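You operate a simulated robot arm through the tools that you are given. There is no shell and no other tool.

The job below is to be done with a simulated robot arm. You get a single attempt, and the scene is never put back.

Task
Print RECEIVED on the pink slip and put it in the green rack.
Fine: on the low cupboards; leave the printer on, its dial at RECEIVED.

The check looks at the end state, three seconds after you hand in, the way a careful person would. Anything else that was tipped, shoved, dropped, spilled or broken makes it a failure.

Robot
A 7-joint arm with a fingered hand, fixed in place. Base frame: the origin is at the foot of the arm, x ahead of it, y to its left, z up; the work surface is at about z = 0.75. Readings come in m, degrees, newtons and seconds.
With the tool pointing down near the work surface it reaches from about 0.22 to 0.78 m from the base axis. Its first joint turns from -166.0 to 166.0 degrees. Payload 4 kg.
The TCP is the grasp point between the finger pads, 0.028 m short of the fingertips. In the tool frame z runs along the fingers and y along their closing line. The gripper opens to 0.168 m. The gripper's body begins 0.079 m behind the TCP. The gripper is a hand of 4 fingers: y runs from the thumb to the fingers, the wrist lies at [0, 0, -0.249] in the tool frame, and closing takes about 1.5 s.
Orientation is that of the tool frame in the base frame, as a unit quaternion [x, y, z, w]. With the fingers straight down and closing along the base's y, the tool's x points along the base's -x, its y along +y and its z along -z.

Tools
- The arm moves only by the tool apply_moves. Its argument "series" is a list of rows, each an object of numbers (a shift or turn left out is 0, a gripper value left out holds the last): "x", "y", "z": the shift along the base's x, y, z in mm; "ax", "ay", "az": the turn, a rotation vector about the base's x, y, z in degrees. In form: [{"x": .., "y": .., "z": .., "ax": .., "ay": .., "az": ..}, ...]. A call has 1 to 20 rows; each row shifts and turns the commanded pose from where the row before left it. "gripper" is the finger opening in mm, from 0 to 168, set as the call begins (left out, the last holds). Rows are played at 5 a second. More than 0.05 m and 8.6 degrees between two rows, or a gripper value outside its range, and nothing of the call is played. A pose out of reach is approached as far as the arm can. The call stops where the force on the tool passes 40 N (or 10 N more than at its start, if that is more) or the arm is blocked; 0.2 s more then pass. Each finger travels about 0.153 m/s and halts on what it meets, pressing with about 27 N; the grip force reading is that of the motor and also rises with nothing between the fingers. The clock runs only during rows and for 0.2 s after the last one: add rows that do not move to give the fingers time. The reply holds the time, the measured pose of the TCP, the force on the tool along the base axes, the opening and the grip force, in the units named above and with some noise, with the torque about the TCP (base axes, N m) and any sound that the robot's microphone picked up.
- Cameras (640 x 400 px; columns grow to the right, rows downward): "scene" is fixed at [0.2212, -0.4992, 1.5533]; the picture's right is [0.94, -0.34, 0.00], its down [-0.26, -0.70, -0.67] and it looks along [0.23, 0.63, -0.74] (base axes); focal length 326 px, centre (320, 200). "wrist" rides on the gripper at [0.06, -0.06, -0.11] in the tool frame; the picture's right is [0.71, 0.71, 0.00], its down [-0.56, 0.56, -0.61] and it looks along [-0.43, 0.43, 0.79] (tool axes); focal length 265 px, centre (320, 200). There is no depth. A picture from a camera that has moved, and an enlarged one, comes with that camera's place and axes in the base frame and with its lens.
- capture(camera): a new picture of that camera. No time passes.
- move_column(by): slides the trunk up (or, below 0, down) by that many m; the arm rides with it, the base frame stays. It gives what a move gives, with no picture.
- set_fingers(finger1, finger2, finger3, thumb_bend): sets how far each is bent, from 0 (flat) to 100 (curled in); at 30 the hand is open as for a grip, at 70 the pads meet at the TCP. One left out holds its place. A second passes; each finger stops where it meets its share of the squeeze, and holds until it gets a number again. A gripper value or a shape takes the hand back. It gives what a move gives, with no picture; readings hold the bend of each and the force on the fingers (four entries, about 0 where the hand has none), thumb and palm.
- hand_shape(shape): the hand has 4 fingers and takes this shape, open, in about a second: jaw (thumb against the fingers, like two jaws); tri (thumb and two fingers); tip (a fingertip pinch); poke (one finger out to press); point (the index stretched); flat (the hand flat); cup (the hand cupped); fist (a fist). The gripper value then closes the fingers along that shape, each until it touches; the sizes above hold for jaw. It gives what a move gives, with no picture.
- inspect(camera, box): a new picture of the part [left, top, right, bottom] of that camera's present view, enlarged. No time passes.
- close_job(): hands the job in; it is judged then, once.

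Places have to be worked out from the pictures, the camera data and where the tool is seen. Open the gripper and draw the arm clear of the work before you hand the job in, unless the task says otherwise.

The tools are called after "Request:" by a JSON object that holds its "name" and its "arguments". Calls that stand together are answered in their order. apply_moves: Moves the arm, as the interface text tells. Its arguments: {"type":"object","properties":{"series":{"type":"array","items":{"type":"object","properties":{"x":{"type":"number"},"y":{"type":"number"},"z":{"type":"number"},"ax":{"type":"number"},"ay":{"type":"number"},"az":{"type":"number"}}}},"gripper":{"type":"number"}},"required":["series"]} The other tools are called the same way: move_column (by) slides the trunk up or down; hand_shape (shape) gives the hand a shape; set_fingers (finger1, finger2, finger3, thumb_bend) moves the fingers one by one; capture (camera) takes a picture; inspect (camera, box) takes an enlarged picture of a part of a camera's view; close_job () hands the job in.

At the start:

```text
time: 0.0
eef_pos: [0.4374, 0.0924, 1.1627]
tool_rot: [0.001, 1.0, 0.0, 0.0]
contact_force: [0.7, -0.7, 0.0]
torque: [-0.02, -0.05, -0.01]
grip_width: 0.1677
gripper_force: 0.1
shape: jaw
bend: [30.0, 30.0, 30.0, 30.0]
finger forces: [0.0, 0.0, 0.0, 0.1, 0.1, 0.1]
trunk travel left (down, up): [-0.525, 0.065]
```

scene: 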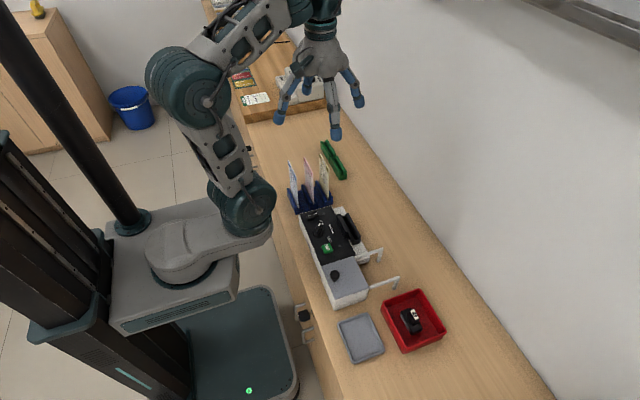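
wrist: 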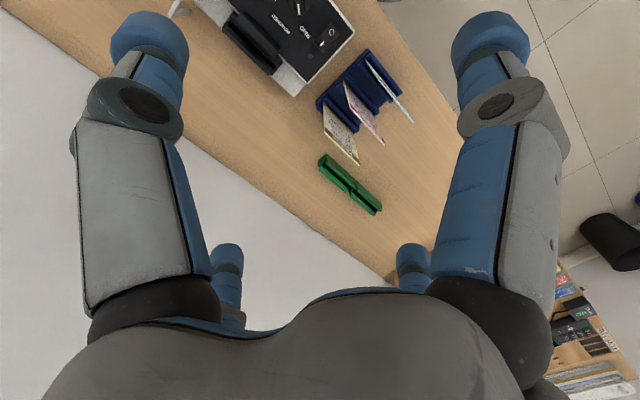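

The pictures show the printer, a blue rack with three slips, a green rack, a red tray and a grey pad. I enlarge the parts to read details before moving.

Request:
{"name": "inspect", "arguments": {"camera": "scene", "box": [270, 130, 390, 205]}}

Request:
{"name": "inspect", "arguments": {"camera": "scene", "box": [280, 195, 408, 275]}}

Request:
{"name": "inspect", "arguments": {"camera": "scene", "box": [290, 240, 450, 340]}}

Request:
{"name": "inspect", "arguments": {"camera": "wrist", "box": [190, 0, 430, 150]}}

Request:
{"name": "inspect", "arguments": {"camera": "scene", "box": [200, 0, 360, 100]}}

```text
5.33 times, centred on (330, 168) of scene
camera zoom: at [0.2212, -0.4992, 1.5533], right [0.94, -0.34, 0.0], down [-0.26, -0.7, -0.67], along [0.23, 0.63, -0.74], focal length 1736 px, centre (267, 373)
```

zoom: 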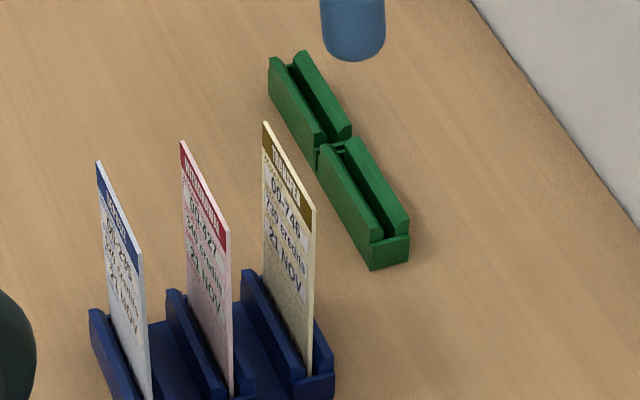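

```text
5.00 times, centred on (344, 235) of scene
camera zoom: at [0.2212, -0.4992, 1.5533], right [0.94, -0.34, 0.0], down [-0.26, -0.7, -0.67], along [0.23, 0.63, -0.74], focal length 1628 px, centre (200, 25)
```

zoom: 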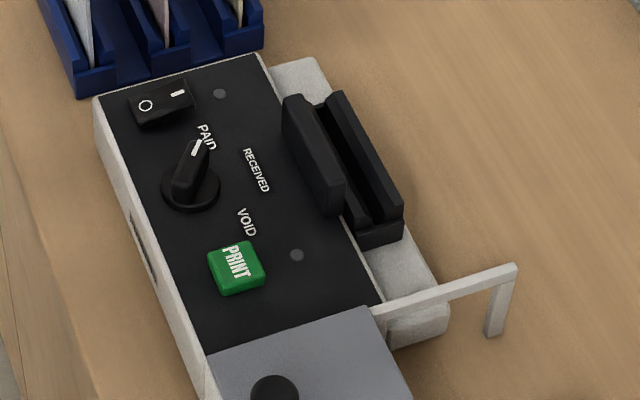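

```text
4.00 times, centred on (370, 290) of scene
camera zoom: at [0.2212, -0.4992, 1.5533], right [0.94, -0.34, 0.0], down [-0.26, -0.7, -0.67], along [0.23, 0.63, -0.74], focal length 1302 px, centre (120, -160)
```

zoom: 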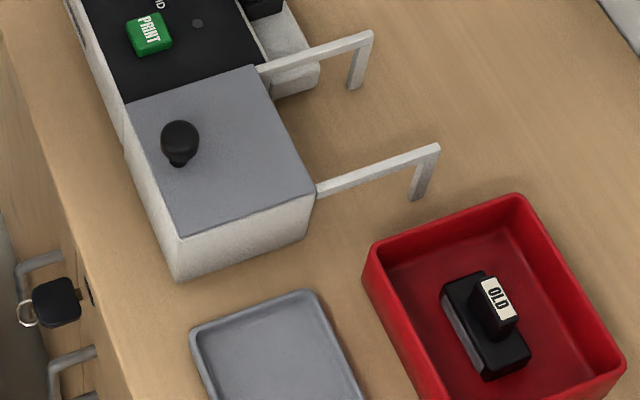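

```text
2.67 times, centred on (310, 75) of wrist
camera zoom: at [0.3772, 0.0324, 1.2702], right [-0.71, 0.71, 0.0], down [0.56, 0.56, 0.61], along [0.43, 0.43, -0.79], focal length 708 px, centre (347, 533)
```

zoom: 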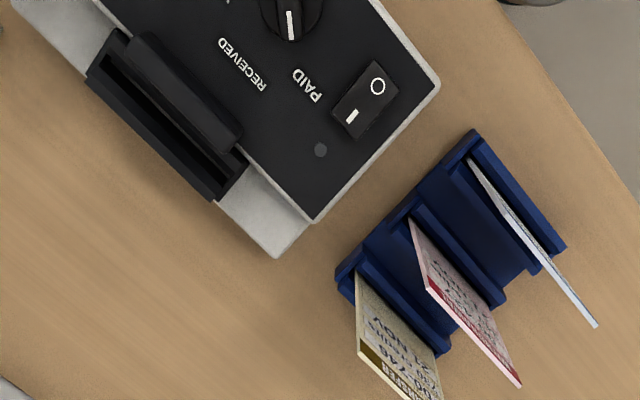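

```text
4.00 times, centred on (280, 50) of scene
camera zoom: at [0.2212, -0.4992, 1.5533], right [0.94, -0.34, 0.0], down [-0.26, -0.7, -0.67], along [0.23, 0.63, -0.74], focal length 1302 px, centre (480, 800)
```

zoom: 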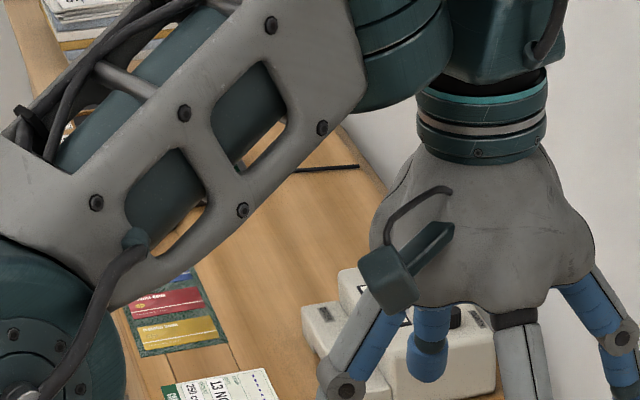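

The printer has a power rocker, a dial (now towards PAID), a PRINT button, a slot on the far side and a sliding lid with a knob. An "OLD" cartridge sits in the red tray. I look at the drawer front, the back desk and the rocker more closely.

Request:
{"name": "inspect", "arguments": {"camera": "scene", "box": [280, 280, 376, 340]}}

Request:
{"name": "inspect", "arguments": {"camera": "scene", "box": [296, 200, 344, 230]}}

Request:
{"name": "inspect", "arguments": {"camera": "scene", "box": [380, 290, 444, 330]}}

Request:
{"name": "inspect", "arguments": {"camera": "wrist", "box": [540, 250, 640, 400]}}

Request:
{"name": "inspect", "arguments": {"camera": "wrist", "box": [300, 50, 460, 220]}}

Request:
{"name": "inspect", "arguments": {"camera": "scene", "box": [200, 60, 360, 160]}}

```text
6.67 times, centred on (328, 310) of scene
camera zoom: at [0.2212, -0.4992, 1.5533], right [0.94, -0.34, 0.0], down [-0.26, -0.7, -0.67], along [0.23, 0.63, -0.74], focal length 2170 px, centre (267, -533)
```

zoom: 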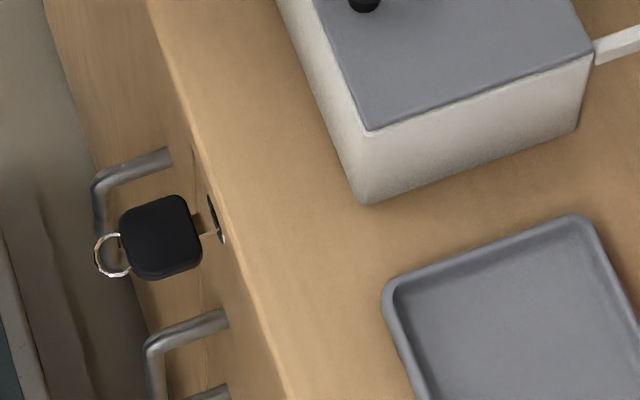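

```text
13.33 times, centred on (320, 215) of scene
camera zoom: at [0.2212, -0.4992, 1.5533], right [0.94, -0.34, 0.0], down [-0.26, -0.7, -0.67], along [0.23, 0.63, -0.74], focal length 4340 px, centre (320, 0)
```

zoom: 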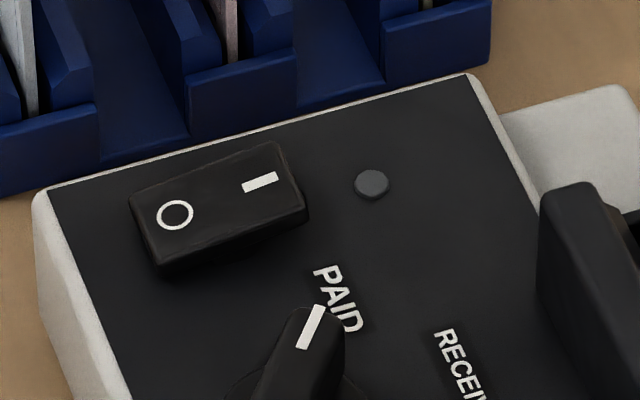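

```text
10.00 times, centred on (412, 310) of scene
camera zoom: at [0.2212, -0.4992, 1.5533], right [0.94, -0.34, 0.0], down [-0.26, -0.7, -0.67], along [0.23, 0.63, -0.74], focal length 3255 px, centre (-600, -900)
```

zoom: 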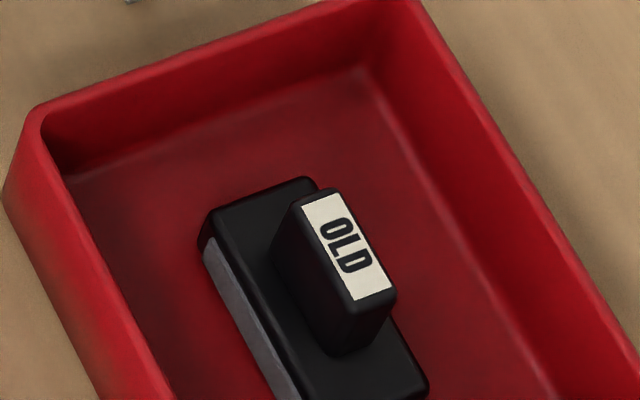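

```text
2.67 times, centred on (590, 325) of wrist
camera zoom: at [0.3772, 0.0324, 1.2702], right [-0.71, 0.71, 0.0], down [0.56, 0.56, 0.61], along [0.43, 0.43, -0.79], focal length 708 px, centre (-400, -133)
```

zoom: 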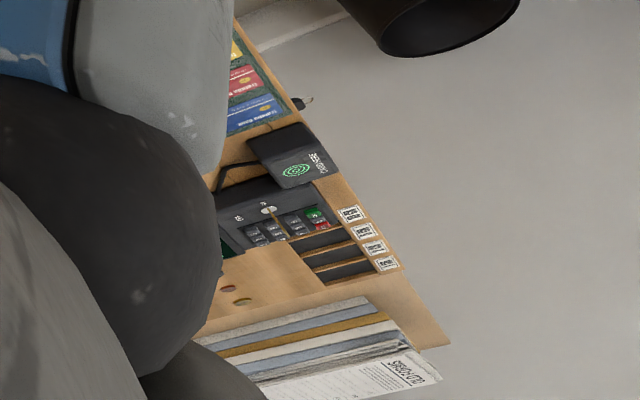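

```text
2.35 times, centred on (380, 135) of wrist
camera zoom: at [0.3772, 0.0324, 1.2702], right [-0.71, 0.71, 0.0], down [0.56, 0.56, 0.61], along [0.43, 0.43, -0.79], focal length 624 px, centre (179, 353)
```

zoom: 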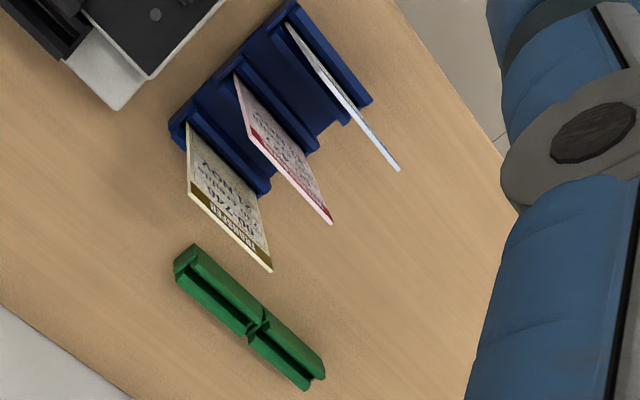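

```text
4.00 times, centred on (280, 110) of scene
camera zoom: at [0.2212, -0.4992, 1.5533], right [0.94, -0.34, 0.0], down [-0.26, -0.7, -0.67], along [0.23, 0.63, -0.74], focal length 1302 px, centre (480, 560)
```

zoom: 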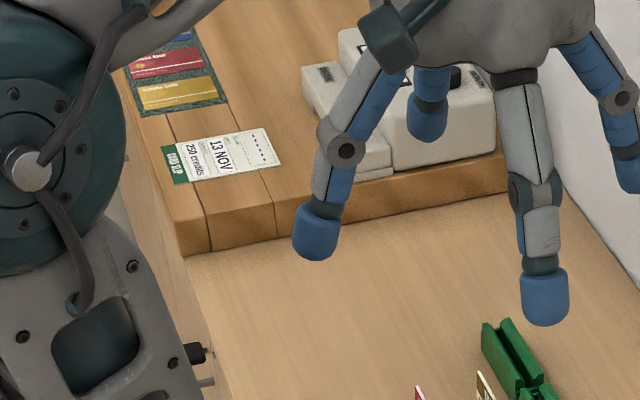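

The printer's LED looks dark (off) and the dial points at PAID. I turn the hand -90° about z so that it closes along x (across the slips), drawing back a little to get a clear wrist view of the printer.

Request:
{"name": "apply_moves", "arguments": {"series": [{"x": -14, "az": -8.2}, {"x": -14, "az": -8.2}, {"x": -14, "az": -8.2}, {"x": -14, "az": -8.2}, {"x": -14, "az": -8.2}, {"x": -14, "az": -8.2}, {"x": -14, "az": -8.2}, {"x": -14, "az": -8.2}, {"x": -14, "az": -8.2}, {"x": -14, "az": -8.2}, {"x": -14, "az": -8.0}]}}

Request:
{"name": "capture", "arguments": {"camera": "wrist"}}

Request:
{"name": "capture", "arguments": {"camera": "scene"}}

```text
time: 2.4
eef_pos: [0.288, 0.0938, 1.1605]
tool_rot: [0.694, 0.72, -0.001, 0.0]
contact_force: [0.3, 0.5, 0.7]
torque: [-0.03, -0.04, -0.01]
grip_width: 0.1679
gripper_force: 0.1
shape: jaw
bend: [30.0, 30.0, 30.0, 30.0]
finger forces: [0.0, 0.0, 0.0, 0.1, 0.1, 0.0]
out of reach, approached as far as the arm can: row 11
trunk travel left (down, up): [-0.525, 0.065]
```

```text
taken
camera wrist: at [0.226, 0.1515, 1.27], right [0.68, 0.73, 0.0], down [0.58, -0.54, 0.61], along [0.45, -0.42, -0.79], focal length 265 px, centre (320, 200)
```

wrist: 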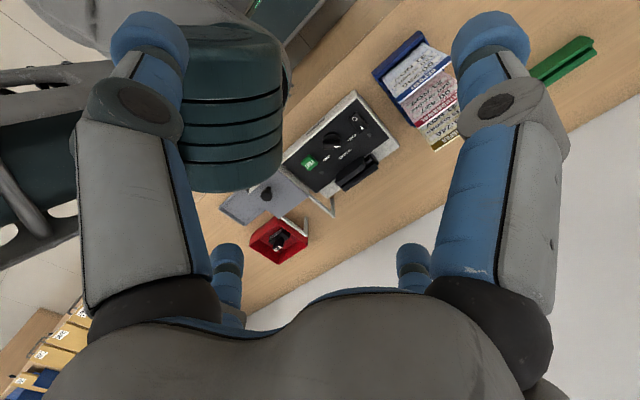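

```text
taken
```

scene: 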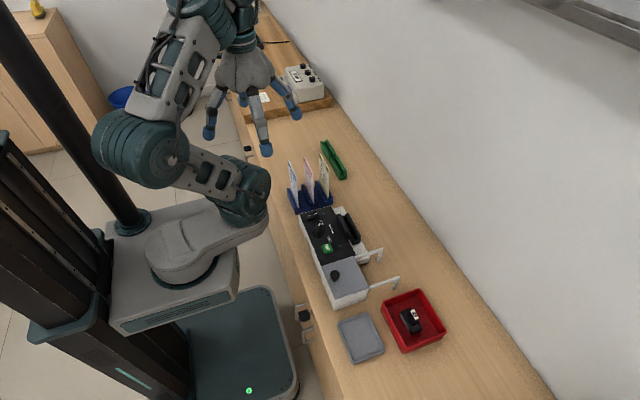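

The wrist camera now sees the printer, racks and tray. I enlarge those parts.

Request:
{"name": "inspect", "arguments": {"camera": "wrist", "box": [280, 80, 408, 200]}}

Request:
{"name": "inspect", "arguments": {"camera": "wrist", "box": [350, 20, 478, 160]}}

Request:
{"name": "inspect", "arguments": {"camera": "wrist", "box": [210, 150, 360, 270]}}

Request:
{"name": "inspect", "arguments": {"camera": "scene", "box": [236, 40, 364, 120]}}

```text
3.33 times, centred on (344, 140) of wrist
camera zoom: at [0.226, 0.1515, 1.27], right [0.68, 0.73, 0.0], down [0.58, -0.54, 0.61], along [0.45, -0.42, -0.79], focal length 885 px, centre (240, 400)
```

zoom: 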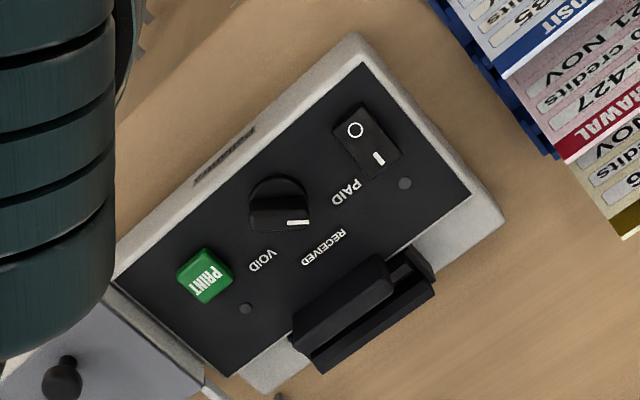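

```text
2.86 times, centred on (414, 90) of wrist
camera zoom: at [0.226, 0.1515, 1.27], right [0.68, 0.73, 0.0], down [0.58, -0.54, 0.61], along [0.45, -0.42, -0.79], focal length 758 px, centre (51, 514)
```

zoom: 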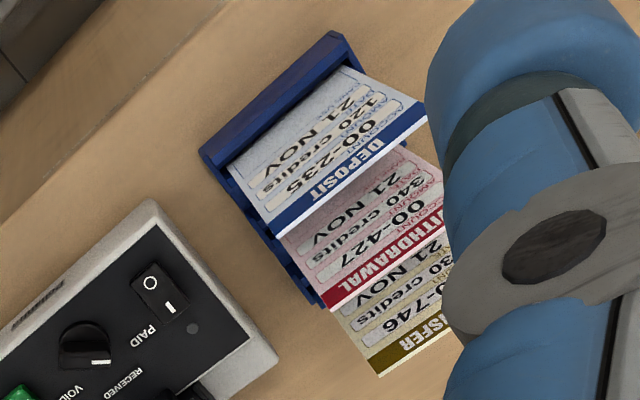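

```text
3.33 times, centred on (285, 210) of wrist
camera zoom: at [0.226, 0.1515, 1.27], right [0.68, 0.73, 0.0], down [0.58, -0.54, 0.61], along [0.45, -0.42, -0.79], focal length 885 px, centre (437, 167)
```

zoom: 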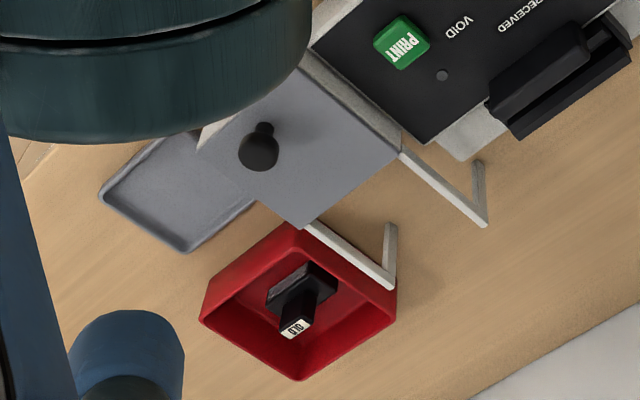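

```text
5.00 times, centred on (300, 80) of scene
camera zoom: at [0.2212, -0.4992, 1.5533], right [0.94, -0.34, 0.0], down [-0.26, -0.7, -0.67], along [0.23, 0.63, -0.74], focal length 1628 px, centre (420, 800)
```

zoom: 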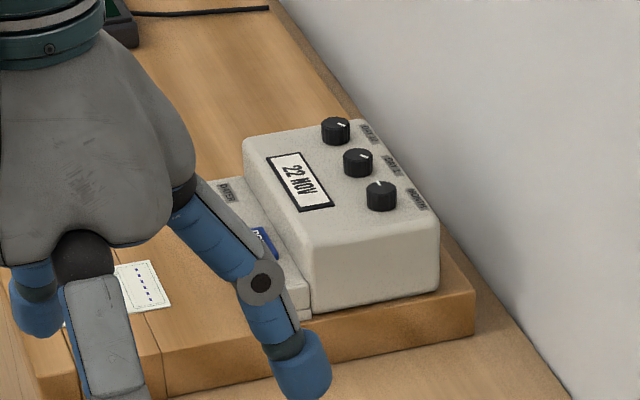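

The slips read DEPOSIT (blue), WITHDRAWAL (pink), TRANSFER (ochre); rocker, dial and PRINT lie at about x 0.40, y 0.08 / 0.02 / -0.04, z 0.81. I try out the hand shapes up here in free air, starting with the fingertip pinch.

Request:
{"name": "hand_shape", "arguments": {"shape": "tip"}}

Request:
{"name": "capture", "arguments": {"camera": "wrist"}}

Request:
{"name": "inspect", "arguments": {"camera": "scene", "box": [180, 40, 340, 160]}}

```text
time: 3.3
eef_pos: [0.288, 0.0947, 1.1614]
tool_rot: [0.693, 0.721, 0.0, 0.0]
contact_force: [-0.4, 0.3, 0.2]
torque: [-0.01, 0.01, -0.01]
grip_width: 0.168
gripper_force: 0.0
shape: tip
bend: [11.0, 30.0, 11.0, 30.0]
finger forces: [0.0, 0.0, 0.1, 0.0, 0.0, 0.0]
trunk travel left (down, up): [-0.525, 0.065]
```

```text
taken
camera wrist: at [0.2261, 0.1517, 1.2699], right [0.68, 0.74, 0.0], down [0.58, -0.53, 0.61], along [0.45, -0.42, -0.79], focal length 265 px, centre (320, 200)
```

wrist: 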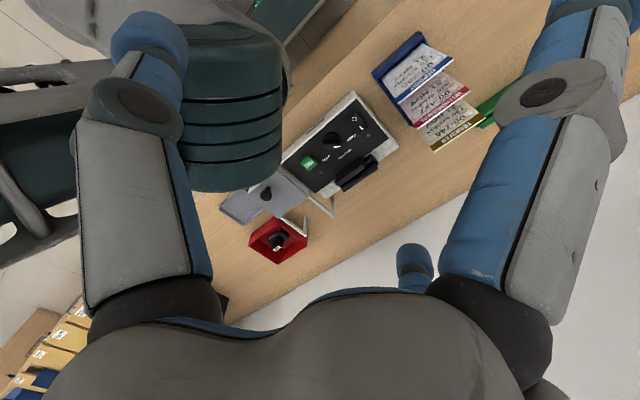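

```text
3.33 times, centred on (260, 100) of scene
camera zoom: at [0.2212, -0.4992, 1.5533], right [0.94, -0.34, 0.0], down [-0.26, -0.7, -0.67], along [0.23, 0.63, -0.74], focal length 1085 px, centre (520, 533)
```

zoom: 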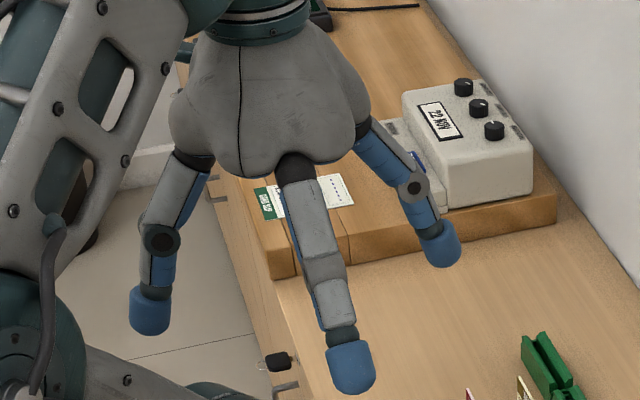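

In "tip", fingers 1 and 3 (along tool ±x) stretch outward, while thumb and finger 2 oppose along x. I close it to 24 mm to see the pinch geometry.

Request:
{"name": "apply_moves", "arguments": {"series": [{"x": 0}, {"x": 0}, {"x": 0}, {"x": 0}, {"x": 0}, {"x": 0}], "gripper": 24}}

Request:
{"name": "capture", "arguments": {"camera": "wrist"}}

Request:
{"name": "inspect", "arguments": {"camera": "scene", "box": [180, 40, 340, 160]}}

```text
time: 4.7
eef_pos: [0.2883, 0.0934, 1.16]
tool_rot: [0.692, 0.722, 0.0, -0.001]
contact_force: [-0.4, 0.4, 0.6]
torque: [0.03, 0.02, -0.03]
grip_width: 0.0244
gripper_force: 0.1
shape: tip
bend: [11.0, 75.0, 11.0, 57.0]
finger forces: [0.0, 0.0, 0.0, 0.0, 0.1, 0.0]
trunk travel left (down, up): [-0.525, 0.065]
```

```text
taken
camera wrist: at [0.226, 0.1518, 1.2699], right [0.68, 0.73, 0.0], down [0.58, -0.54, 0.61], along [0.45, -0.42, -0.79], focal length 265 px, centre (320, 200)
```

wrist: 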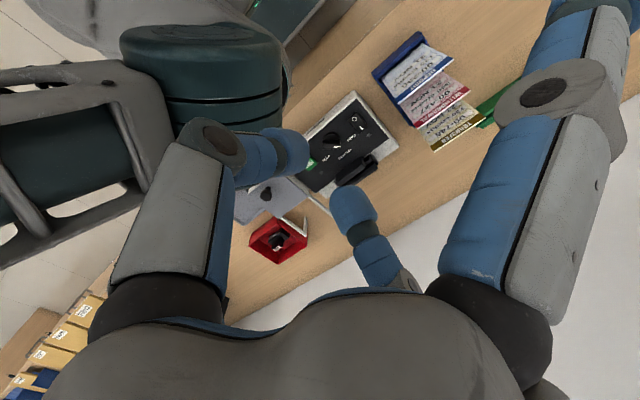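

```text
3.33 times, centred on (260, 100) of scene
camera zoom: at [0.2212, -0.4992, 1.5533], right [0.94, -0.34, 0.0], down [-0.26, -0.7, -0.67], along [0.23, 0.63, -0.74], focal length 1085 px, centre (520, 533)
```

zoom: 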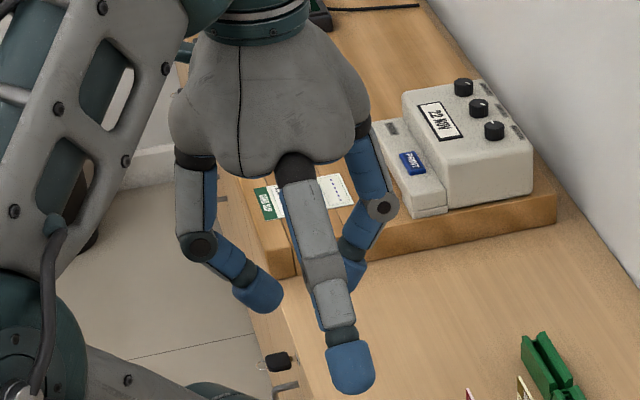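

The pinch works as expected: tips about 2 cm below the TCP, knuckles about 5 cm out. Now I look at the "poke" shape for the rocker and button.

Request:
{"name": "hand_shape", "arguments": {"shape": "poke"}}

Request:
{"name": "capture", "arguments": {"camera": "wrist"}}

Request:
{"name": "inspect", "arguments": {"camera": "scene", "box": [180, 40, 340, 160]}}

```text
time: 5.6
eef_pos: [0.2876, 0.0946, 1.161]
tool_rot: [0.693, 0.721, 0.001, 0.0]
contact_force: [-0.5, 1.3, -0.8]
torque: [-0.02, 0.04, -0.01]
grip_width: 0.0
gripper_force: 0.0
shape: poke
bend: [100.0, 100.0, 100.0, 70.0]
finger forces: [0.0, 0.1, 0.0, 0.0, 0.1, 0.0]
trunk travel left (down, up): [-0.525, 0.065]
```

```text
taken
camera wrist: at [0.226, 0.1518, 1.2699], right [0.68, 0.73, 0.0], down [0.58, -0.54, 0.61], along [0.45, -0.42, -0.79], focal length 265 px, centre (320, 200)
```

wrist: 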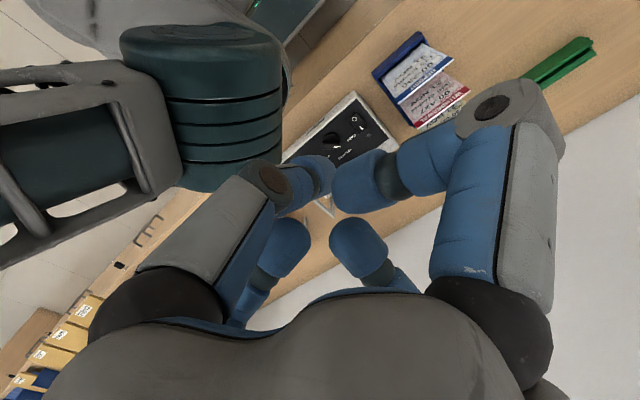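

```text
3.33 times, centred on (260, 100) of scene
camera zoom: at [0.2212, -0.4992, 1.5533], right [0.94, -0.34, 0.0], down [-0.26, -0.7, -0.67], along [0.23, 0.63, -0.74], focal length 1085 px, centre (520, 533)
```

zoom: 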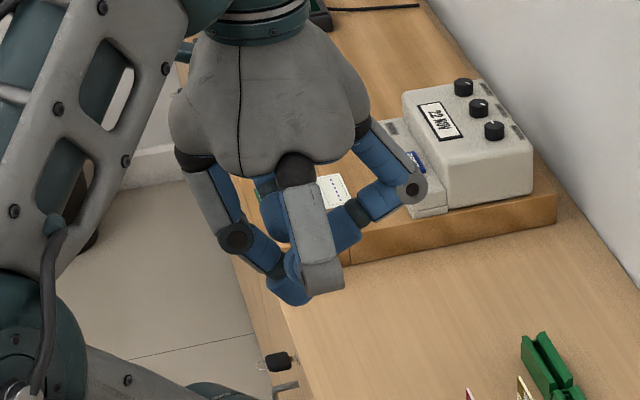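

In "poke" everything is curled with the thumb pointing down, which would bring the knuckles near the slips. I look closely at the rocker's tilt and the LEDs from here.

Request:
{"name": "inspect", "arguments": {"camera": "wrist", "box": [336, 100, 392, 135]}}

Request:
{"name": "inspect", "arguments": {"camera": "scene", "box": [300, 203, 332, 223]}}

Request:
{"name": "inspect", "arguments": {"camera": "scene", "box": [328, 208, 376, 268]}}

```text
11.43 times, centred on (364, 118) of wrist
camera zoom: at [0.226, 0.1518, 1.2699], right [0.68, 0.73, 0.0], down [0.58, -0.54, 0.61], along [0.45, -0.42, -0.79], focal length 3033 px, centre (-183, 1143)
```

zoom: 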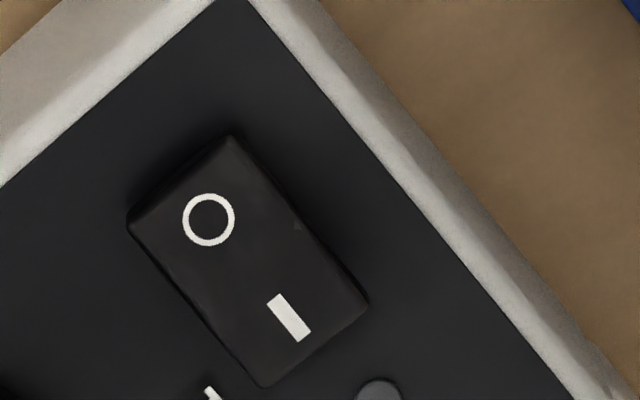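

```text
16.00 times, centred on (316, 213) of scene
camera zoom: at [0.2212, -0.4992, 1.5533], right [0.94, -0.34, 0.0], down [-0.26, -0.7, -0.67], along [0.23, 0.63, -0.74], focal length 5208 px, centre (384, -8)
```

zoom: 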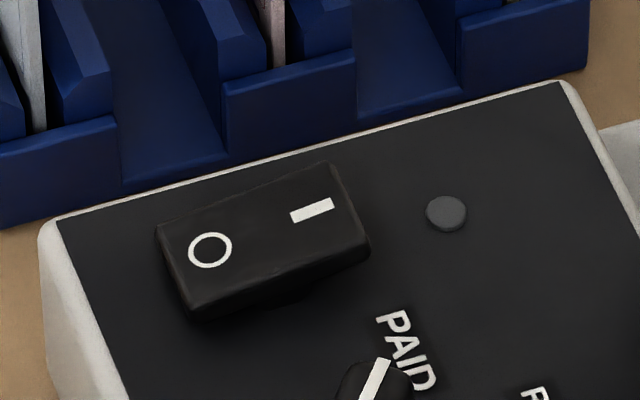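

```text
6.67 times, centred on (352, 238) of scene
camera zoom: at [0.2212, -0.4992, 1.5533], right [0.94, -0.34, 0.0], down [-0.26, -0.7, -0.67], along [0.23, 0.63, -0.74], focal length 2170 px, centre (107, -53)
```

zoom: 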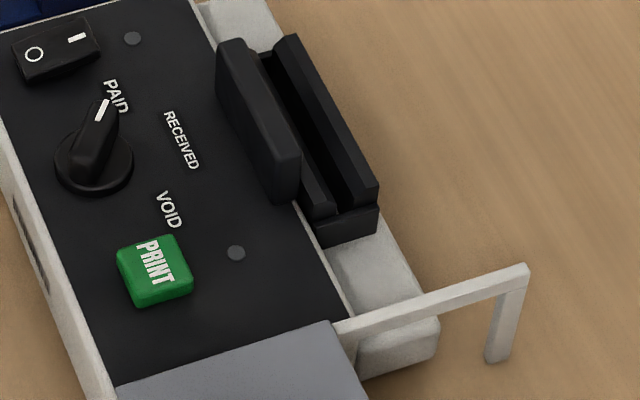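

The I side of the rocker stands proud, so the printer is off. I bend all fingers except finger 1 to use a single downward finger for pressing, and check which side finger 1 is on.

Request:
{"name": "set_fingers", "arguments": {"finger1": 30, "finger2": 100, "finger3": 100, "thumb_bend": 100}}

Request:
{"name": "capture", "arguments": {"camera": "wrist"}}

Request:
{"name": "inspect", "arguments": {"camera": "scene", "box": [180, 40, 340, 160]}}

```text
time: 6.6
eef_pos: [0.2882, 0.0947, 1.161]
tool_rot: [0.693, 0.721, 0.0, 0.0]
contact_force: [0.5, 0.6, 0.1]
torque: [0.0, -0.01, 0.01]
grip_width: 0.079
gripper_force: 0.0
shape: fingers
bend: [30.0, 100.0, 100.0, 84.0]
finger forces: [0.0, 0.1, 0.0, 0.0, 0.1, 0.0]
trunk travel left (down, up): [-0.525, 0.065]
```

```text
taken
camera wrist: at [0.226, 0.1518, 1.2699], right [0.68, 0.73, 0.0], down [0.58, -0.54, 0.61], along [0.45, -0.42, -0.79], focal length 265 px, centre (320, 200)
```

wrist: 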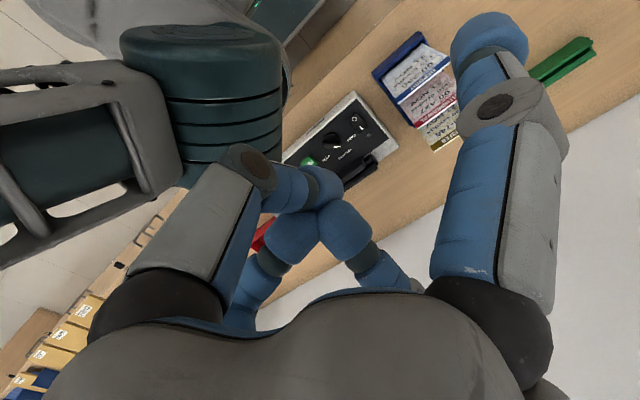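

```text
3.33 times, centred on (260, 100) of scene
camera zoom: at [0.2212, -0.4992, 1.5533], right [0.94, -0.34, 0.0], down [-0.26, -0.7, -0.67], along [0.23, 0.63, -0.74], focal length 1085 px, centre (520, 533)
```

zoom: 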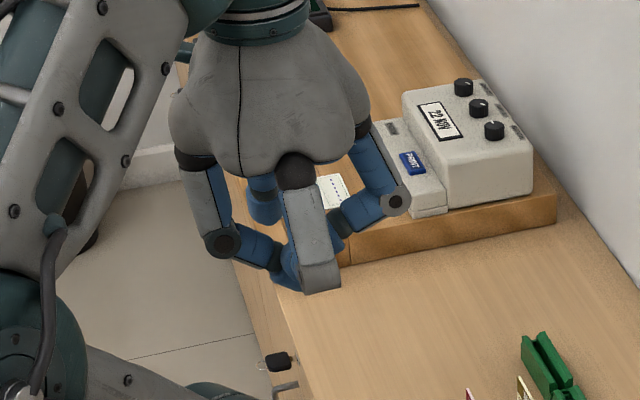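

Finger 1 is on tool +x (now base +y), fingers 2 and 3 tuck up well, but the curled thumb hangs low, so I flatten it. Then I move over the printer with finger 1 aimed above the rocker's I side, keeping the hand away from the slips.

Request:
{"name": "set_fingers", "arguments": {"finger1": 30, "finger2": 100, "finger3": 100, "thumb_bend": 0}}

Request:
{"name": "apply_moves", "arguments": {"series": [{"x": 20, "y": -20, "z": -10}, {"x": 20, "y": -20, "z": -30}, {"x": 20, "y": -20, "z": -35}, {"x": 20, "y": -15, "z": -35}, {"x": 20, "y": -12, "z": -40}, {"x": 20, "y": -12, "z": -40}, {"x": 9, "y": 0, "z": -40}]}}

Request:
{"name": "capture", "arguments": {"camera": "wrist"}}

Request:
{"name": "capture", "arguments": {"camera": "scene"}}

```text
time: 7.6
eef_pos: [0.2879, 0.0939, 1.161]
tool_rot: [0.692, 0.722, 0.001, 0.0]
contact_force: [-0.7, 0.3, -0.6]
torque: [0.01, -0.02, -0.03]
grip_width: 0.1433
gripper_force: 0.1
shape: fingers
bend: [30.0, 98.0, 99.0, 0.0]
finger forces: [0.1, 0.0, 0.1, 0.0, 0.0, 0.0]
trunk travel left (down, up): [-0.525, 0.065]
```

```text
time: 8.4
eef_pos: [0.3462, 0.0373, 1.0935]
tool_rot: [0.712, 0.702, 0.005, 0.002]
contact_force: [10.1, 7.0, 46.8]
torque: [0.0, 6.26, -0.87]
grip_width: 0.1498
gripper_force: 0.0
shape: fingers
bend: [30.0, 98.0, 99.0, 0.0]
finger forces: [0.1, 0.0, 0.0, 0.0, 0.0, 0.0]
trunk travel left (down, up): [-0.525, 0.065]
stopped in row 4: the force on the tool passed its limit at 114 N (the readings are from after the stop); the commanded pose is now the measured one
```

```text
taken
camera wrist: at [0.2863, 0.0981, 1.202], right [0.72, 0.7, 0.01], down [0.54, -0.57, 0.62], along [0.44, -0.44, -0.79], focal length 265 px, centre (320, 200)
```

wrist: 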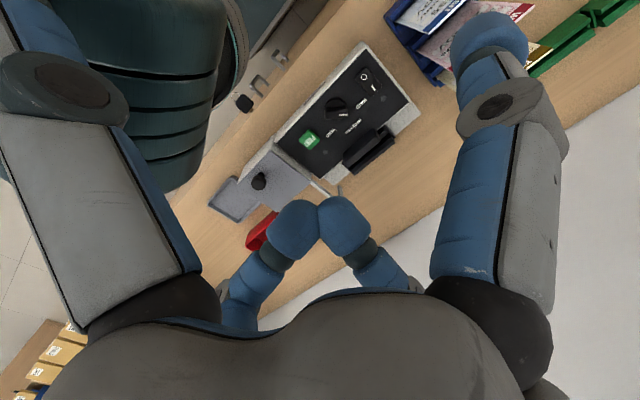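

```text
taken
```

scene: 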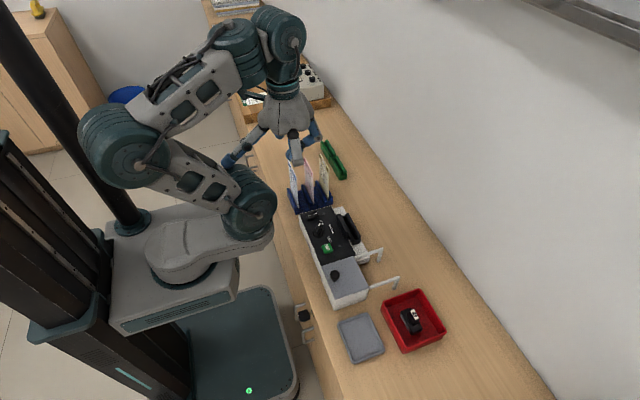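

The outstretched thumb touched the arm's own shoulder link; nothing on the counter moved. I draw back toward +x and up, then check.

Request:
{"name": "apply_moves", "arguments": {"series": [{"x": 15, "z": 25}, {"x": 30, "z": 10}, {"x": 40, "z": 0}]}}

Request:
{"name": "set_fingers", "arguments": {"thumb_bend": 30}}

Request:
{"name": "capture", "arguments": {"camera": "scene"}}

Request:
{"name": "capture", "arguments": {"camera": "wrist"}}

```text
time: 9.2
eef_pos: [0.4323, 0.0371, 1.1266]
tool_rot: [0.711, 0.703, 0.004, 0.001]
contact_force: [-0.1, 0.2, 0.0]
torque: [0.0, -0.02, 0.01]
grip_width: 0.1435
gripper_force: 0.1
shape: fingers
bend: [30.0, 98.0, 99.0, 0.0]
finger forces: [0.0, 0.1, 0.0, 0.1, 0.1, 0.0]
trunk travel left (down, up): [-0.525, 0.065]
```

```text
time: 10.2
eef_pos: [0.4315, 0.0355, 1.128]
tool_rot: [0.71, 0.704, 0.004, 0.002]
contact_force: [0.1, 0.8, 0.1]
torque: [0.01, 0.0, -0.01]
grip_width: 0.1172
gripper_force: 0.0
shape: fingers
bend: [30.0, 98.0, 99.0, 30.0]
finger forces: [0.0, 0.0, 0.0, 0.0, 0.1, 0.0]
trunk travel left (down, up): [-0.525, 0.065]
```

```text
taken
```

scene: 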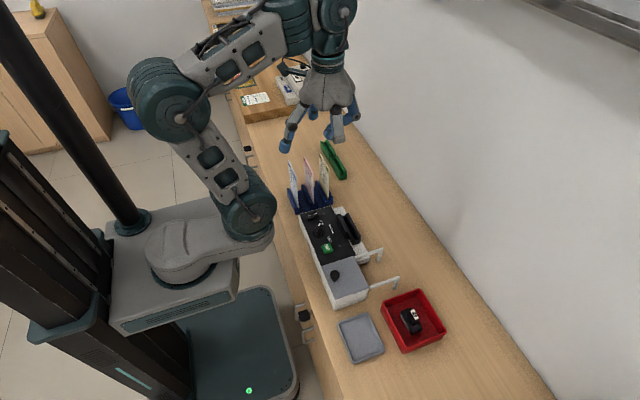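

```text
taken
camera wrist: at [0.3716, 0.0968, 1.2364], right [0.71, 0.7, 0.01], down [0.55, -0.57, 0.62], along [0.44, -0.44, -0.79], focal length 265 px, centre (320, 200)
```

wrist: 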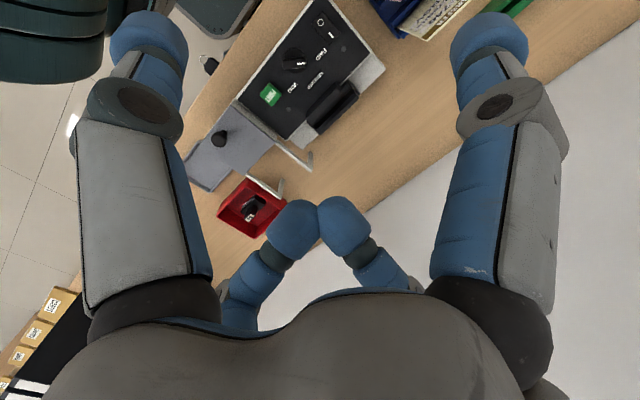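

All undisturbed, and from here the panel is clear. I go down over the printer so that finger 1 hovers about 6 cm above the rocker, then look.

Request:
{"name": "apply_moves", "arguments": {"series": [{"x": -4, "y": -20, "z": -20}, {"x": -5, "y": -20, "z": -30}, {"x": -5, "z": -45}, {"z": -45}, {"z": -45}, {"z": -43}]}}

Request:
{"name": "capture", "arguments": {"camera": "wrist"}}

Request:
{"name": "capture", "arguments": {"camera": "scene"}}

```text
time: 11.6
eef_pos: [0.416, -0.0069, 0.8999]
tool_rot: [0.712, 0.703, 0.005, 0.001]
contact_force: [0.3, -0.1, 0.5]
torque: [0.03, -0.04, 0.01]
grip_width: 0.1175
gripper_force: 0.0
shape: fingers
bend: [30.0, 98.0, 99.0, 30.0]
finger forces: [0.0, 0.0, 0.0, 0.0, 0.0, 0.1]
trunk travel left (down, up): [-0.525, 0.065]
```

```text
taken
camera wrist: at [0.3565, 0.0533, 1.0083], right [0.72, 0.7, 0.01], down [0.55, -0.57, 0.62], along [0.44, -0.44, -0.79], focal length 265 px, centre (320, 200)
```

wrist: 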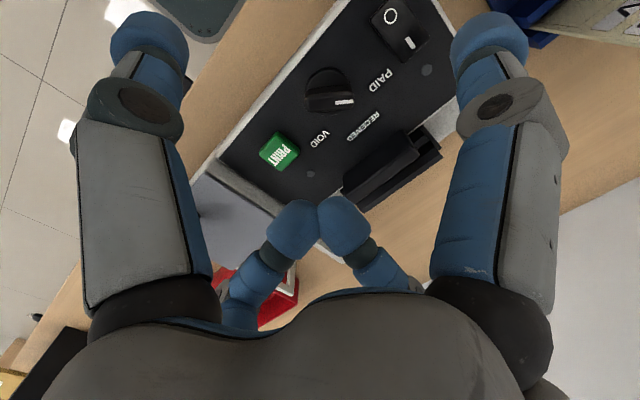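

```text
taken
```

scene: 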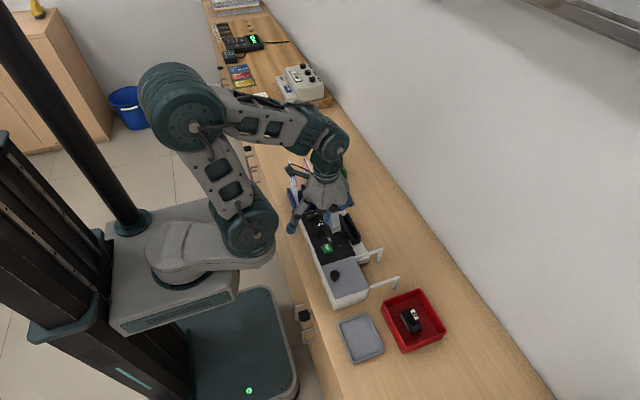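

Finger 1's tip sits about 96 mm out from the TCP, and I put the rocker's I end at about (0.418, 0.078, 0.816). I correct y by -11 mm, descend close, and check.

Request:
{"name": "apply_moves", "arguments": {"series": [{"x": 1, "y": -11, "z": 0}, {"z": -20}, {"z": -20}, {"z": -5}]}}

Request:
{"name": "capture", "arguments": {"camera": "wrist"}}

Request:
{"name": "inspect", "arguments": {"camera": "scene", "box": [270, 170, 390, 245]}}

```text
time: 12.6
eef_pos: [0.4197, -0.0149, 0.8552]
tool_rot: [0.711, 0.704, 0.004, 0.002]
contact_force: [0.5, 0.7, -0.9]
torque: [-0.01, -0.01, 0.02]
grip_width: 0.117
gripper_force: 0.0
shape: fingers
bend: [30.0, 98.0, 99.0, 30.0]
finger forces: [0.0, 0.1, 0.0, 0.0, 0.0, 0.1]
trunk travel left (down, up): [-0.525, 0.065]
```

```text
taken
camera wrist: at [0.3586, 0.0464, 0.9633], right [0.71, 0.7, 0.01], down [0.55, -0.57, 0.62], along [0.44, -0.44, -0.79], focal length 265 px, centre (320, 200)
```

wrist: 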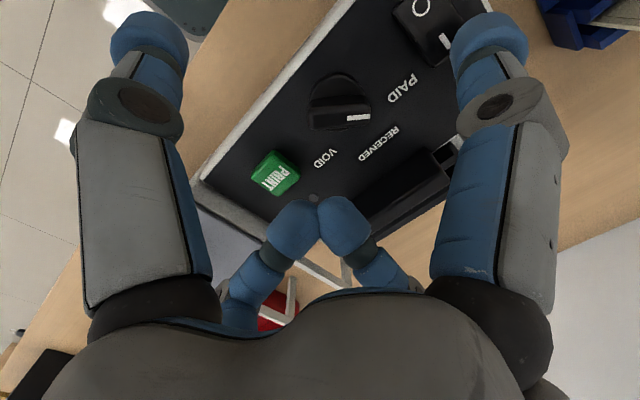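

```text
5.33 times, centred on (330, 208) of scene
camera zoom: at [0.2212, -0.4992, 1.5533], right [0.94, -0.34, 0.0], down [-0.26, -0.7, -0.67], along [0.23, 0.63, -0.74], focal length 1736 px, centre (267, 160)
```

zoom: 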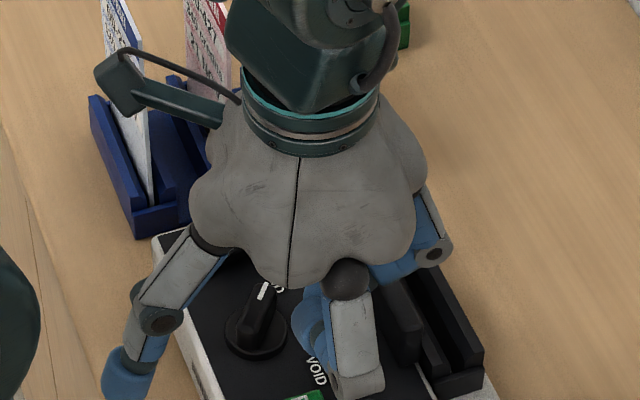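

Finger 1 hovers about 1 cm above the I end, other fingers clear. I press down in small steps and watch the force.

Request:
{"name": "apply_moves", "arguments": {"series": [{"z": -5}, {"z": -4}, {"z": -3}]}}

Request:
{"name": "inspect", "arguments": {"camera": "wrist", "box": [360, 0, 560, 125]}}

```text
time: 13.4
eef_pos: [0.4185, -0.0145, 0.8417]
tool_rot: [0.711, 0.703, 0.004, 0.001]
contact_force: [-0.8, 0.0, 0.4]
torque: [0.0, 0.0, 0.02]
grip_width: 0.1171
gripper_force: 0.3
shape: fingers
bend: [30.0, 98.0, 99.0, 30.0]
finger forces: [0.3, 0.0, 0.0, 0.0, 0.1, 0.1]
trunk travel left (down, up): [-0.525, 0.065]
```

```text
3.20 times, centred on (460, 62) of wrist
camera zoom: at [0.3589, 0.0461, 0.9502], right [0.71, 0.7, 0.01], down [0.55, -0.57, 0.62], along [0.44, -0.44, -0.79], focal length 849 px, centre (-128, 640)
```

zoom: 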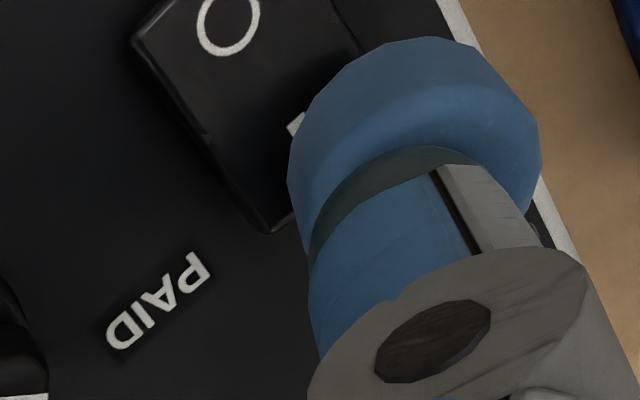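

The tip is just above the I end with about first contact. I press a bit further.

Request:
{"name": "apply_moves", "arguments": {"series": [{"z": -3}, {"z": -2}, {"z": 0}]}}

Request:
{"name": "inspect", "arguments": {"camera": "wrist", "box": [360, 0, 560, 125]}}

```text
time: 14.2
eef_pos: [0.4185, -0.0141, 0.8368]
tool_rot: [0.71, 0.704, 0.003, 0.0]
contact_force: [-0.6, 0.0, 0.5]
torque: [0.09, 0.01, -0.04]
grip_width: 0.1175
gripper_force: 0.3
shape: fingers
bend: [30.0, 98.0, 99.0, 30.0]
finger forces: [0.9, 0.1, 0.1, 0.0, 0.0, 0.0]
trunk travel left (down, up): [-0.525, 0.065]
```

```text
3.20 times, centred on (460, 62) of wrist
camera zoom: at [0.3591, 0.0465, 0.9454], right [0.71, 0.7, 0.01], down [0.55, -0.57, 0.62], along [0.44, -0.44, -0.79], focal length 849 px, centre (-128, 640)
```

zoom: 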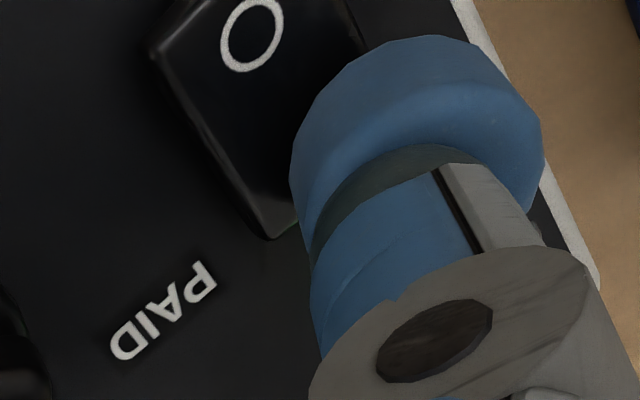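

The rocker seems to be tipping (a faint green glow near it). I press 3 mm more, then lift to check the LED.

Request:
{"name": "apply_moves", "arguments": {"series": [{"z": -3}, {"z": 0}]}}

Request:
{"name": "apply_moves", "arguments": {"series": [{"z": 20}, {"z": 30}]}}

Request:
{"name": "capture", "arguments": {"camera": "wrist"}}

Request:
{"name": "inspect", "arguments": {"camera": "scene", "box": [270, 190, 398, 270]}}

```text
time: 14.8
eef_pos: [0.419, -0.0137, 0.8341]
tool_rot: [0.712, 0.702, 0.005, 0.003]
contact_force: [-0.7, -3.0, 8.5]
torque: [0.77, 0.0, -0.03]
grip_width: 0.1177
gripper_force: 4.1
shape: fingers
bend: [29.0, 98.0, 99.0, 30.0]
finger forces: [8.4, 0.0, 0.0, 0.0, 0.1, 0.1]
trunk travel left (down, up): [-0.525, 0.065]
```

```text
time: 15.4
eef_pos: [0.42, -0.0128, 0.8839]
tool_rot: [0.711, 0.703, 0.005, 0.002]
contact_force: [0.1, -0.4, -1.0]
torque: [-0.03, -0.04, -0.01]
grip_width: 0.1176
gripper_force: 0.1
shape: fingers
bend: [30.0, 98.0, 99.0, 30.0]
finger forces: [0.0, 0.1, 0.0, 0.1, 0.0, 0.0]
trunk travel left (down, up): [-0.525, 0.065]
```

```text
taken
camera wrist: at [0.3584, 0.047, 0.993], right [0.71, 0.7, 0.01], down [0.55, -0.57, 0.62], along [0.44, -0.44, -0.79], focal length 265 px, centre (320, 200)
```

wrist: 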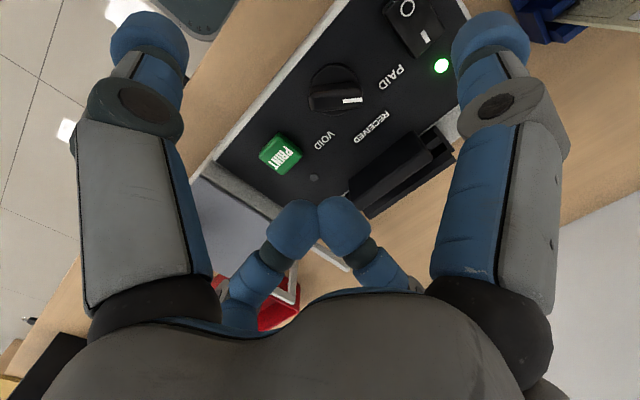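

```text
5.00 times, centred on (334, 230) of scene
camera zoom: at [0.2212, -0.4992, 1.5533], right [0.94, -0.34, 0.0], down [-0.26, -0.7, -0.67], along [0.23, 0.63, -0.74], focal length 1628 px, centre (250, 50)
```

zoom: 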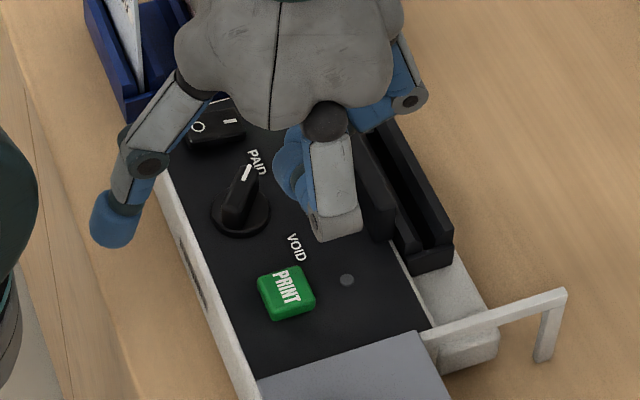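

The power LED is green: the printer is on. The dial's bar points at about 45° (PAID), centre near (0.401, 0.019), top z ≈ 0.835. I will push its tip clockwise with finger 1: first I move beside it at height.

Request:
{"name": "apply_moves", "arguments": {"series": [{"x": -13, "y": -19}, {"x": -13, "y": -18}, {"z": -15}]}}

Request:
{"name": "capture", "arguments": {"camera": "wrist"}}

Request:
{"name": "inspect", "arguments": {"camera": "scene", "box": [270, 190, 398, 270]}}

```text
time: 16.2
eef_pos: [0.3926, -0.0502, 0.8694]
tool_rot: [0.711, 0.703, 0.003, 0.002]
contact_force: [-0.2, -0.3, 0.2]
torque: [0.01, 0.0, 0.01]
grip_width: 0.1173
gripper_force: 0.1
shape: fingers
bend: [30.0, 98.0, 99.0, 30.0]
finger forces: [0.1, 0.1, 0.0, 0.0, 0.0, 0.0]
trunk travel left (down, up): [-0.525, 0.065]
```

```text
taken
camera wrist: at [0.3323, 0.0106, 0.9786], right [0.71, 0.7, 0.01], down [0.55, -0.57, 0.62], along [0.44, -0.44, -0.79], focal length 265 px, centre (320, 200)
```

wrist: 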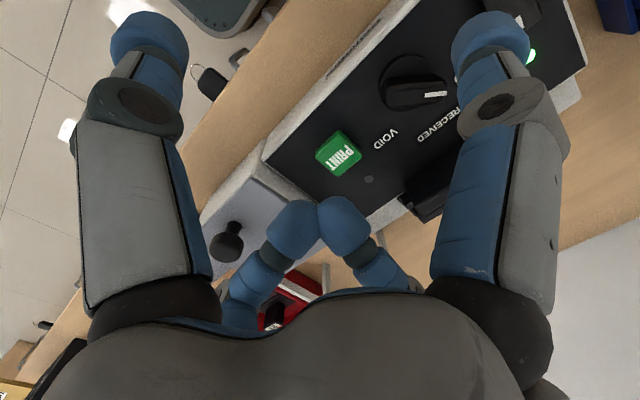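

```text
5.00 times, centred on (334, 230) of scene
camera zoom: at [0.2212, -0.4992, 1.5533], right [0.94, -0.34, 0.0], down [-0.26, -0.7, -0.67], along [0.23, 0.63, -0.74], focal length 1628 px, centre (250, 50)
```

zoom: 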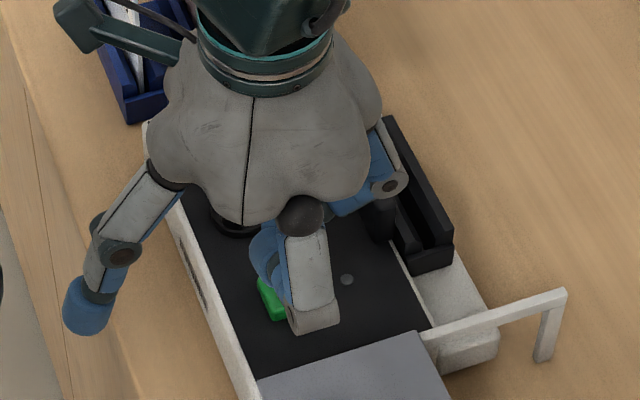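

Finger 1 is beside the dial's pointer end with about 8 mm to spare. I lower it next to the bar, then push along the arc in small steps.

Request:
{"name": "apply_moves", "arguments": {"series": [{"x": -2, "y": -2, "z": -8}, {"z": -8}, {"z": -8}, {"z": 0}]}}

Request:
{"name": "inspect", "arguments": {"camera": "wrist", "box": [340, 0, 560, 137]}}

```text
time: 17.2
eef_pos: [0.3895, -0.0525, 0.8448]
tool_rot: [0.711, 0.703, 0.003, 0.001]
contact_force: [-0.2, 1.0, -0.5]
torque: [0.03, -0.03, 0.01]
grip_width: 0.1174
gripper_force: 0.0
shape: fingers
bend: [30.0, 98.0, 99.0, 30.0]
finger forces: [0.0, 0.0, 0.1, 0.0, 0.0, 0.1]
trunk travel left (down, up): [-0.525, 0.065]
```

```text
2.91 times, centred on (450, 68) of wrist
camera zoom: at [0.3307, 0.008, 0.9538], right [0.71, 0.7, 0.01], down [0.55, -0.57, 0.62], along [0.44, -0.44, -0.79], focal length 772 px, centre (-58, 582)
```

zoom: 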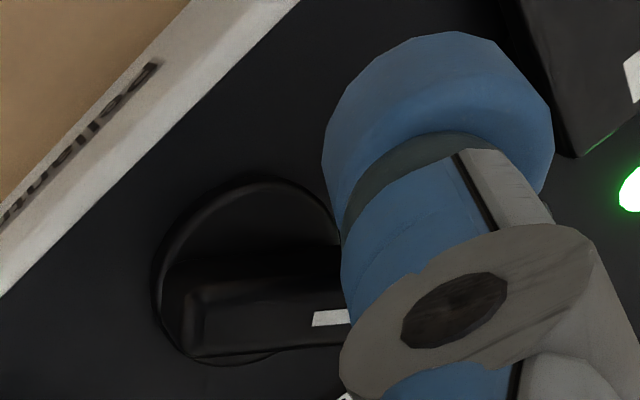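

The finger is next to the bar's end. I push gently along the first part of the arc and look.

Request:
{"name": "apply_moves", "arguments": {"series": [{"x": 4, "y": -3}, {"x": 3, "y": -1}, {"x": 3}, {"x": 2}]}}

Request:
{"name": "inspect", "arguments": {"camera": "wrist", "box": [340, 0, 560, 137]}}

```text
time: 18.2
eef_pos: [0.4024, -0.0569, 0.8454]
tool_rot: [0.71, 0.704, 0.004, 0.001]
contact_force: [-0.9, -0.5, -0.4]
torque: [0.01, -0.01, 0.07]
grip_width: 0.1175
gripper_force: 0.4
shape: fingers
bend: [30.0, 98.0, 99.0, 30.0]
finger forces: [0.6, 0.0, 0.0, 0.0, 0.0, 0.0]
trunk travel left (down, up): [-0.525, 0.065]
```

```text
2.91 times, centred on (450, 68) of wrist
camera zoom: at [0.3432, 0.0041, 0.9541], right [0.71, 0.7, 0.01], down [0.55, -0.57, 0.62], along [0.44, -0.44, -0.79], focal length 772 px, centre (-58, 582)
```

zoom: 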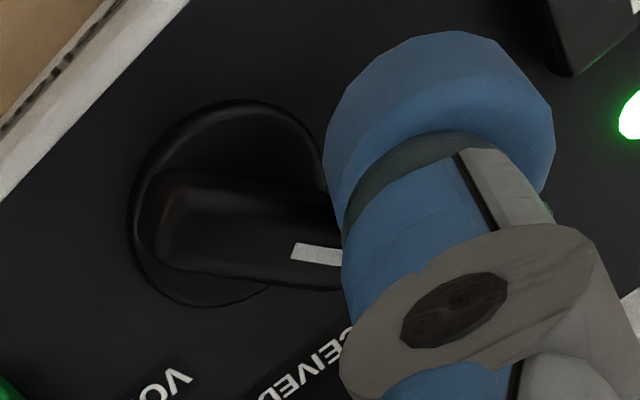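

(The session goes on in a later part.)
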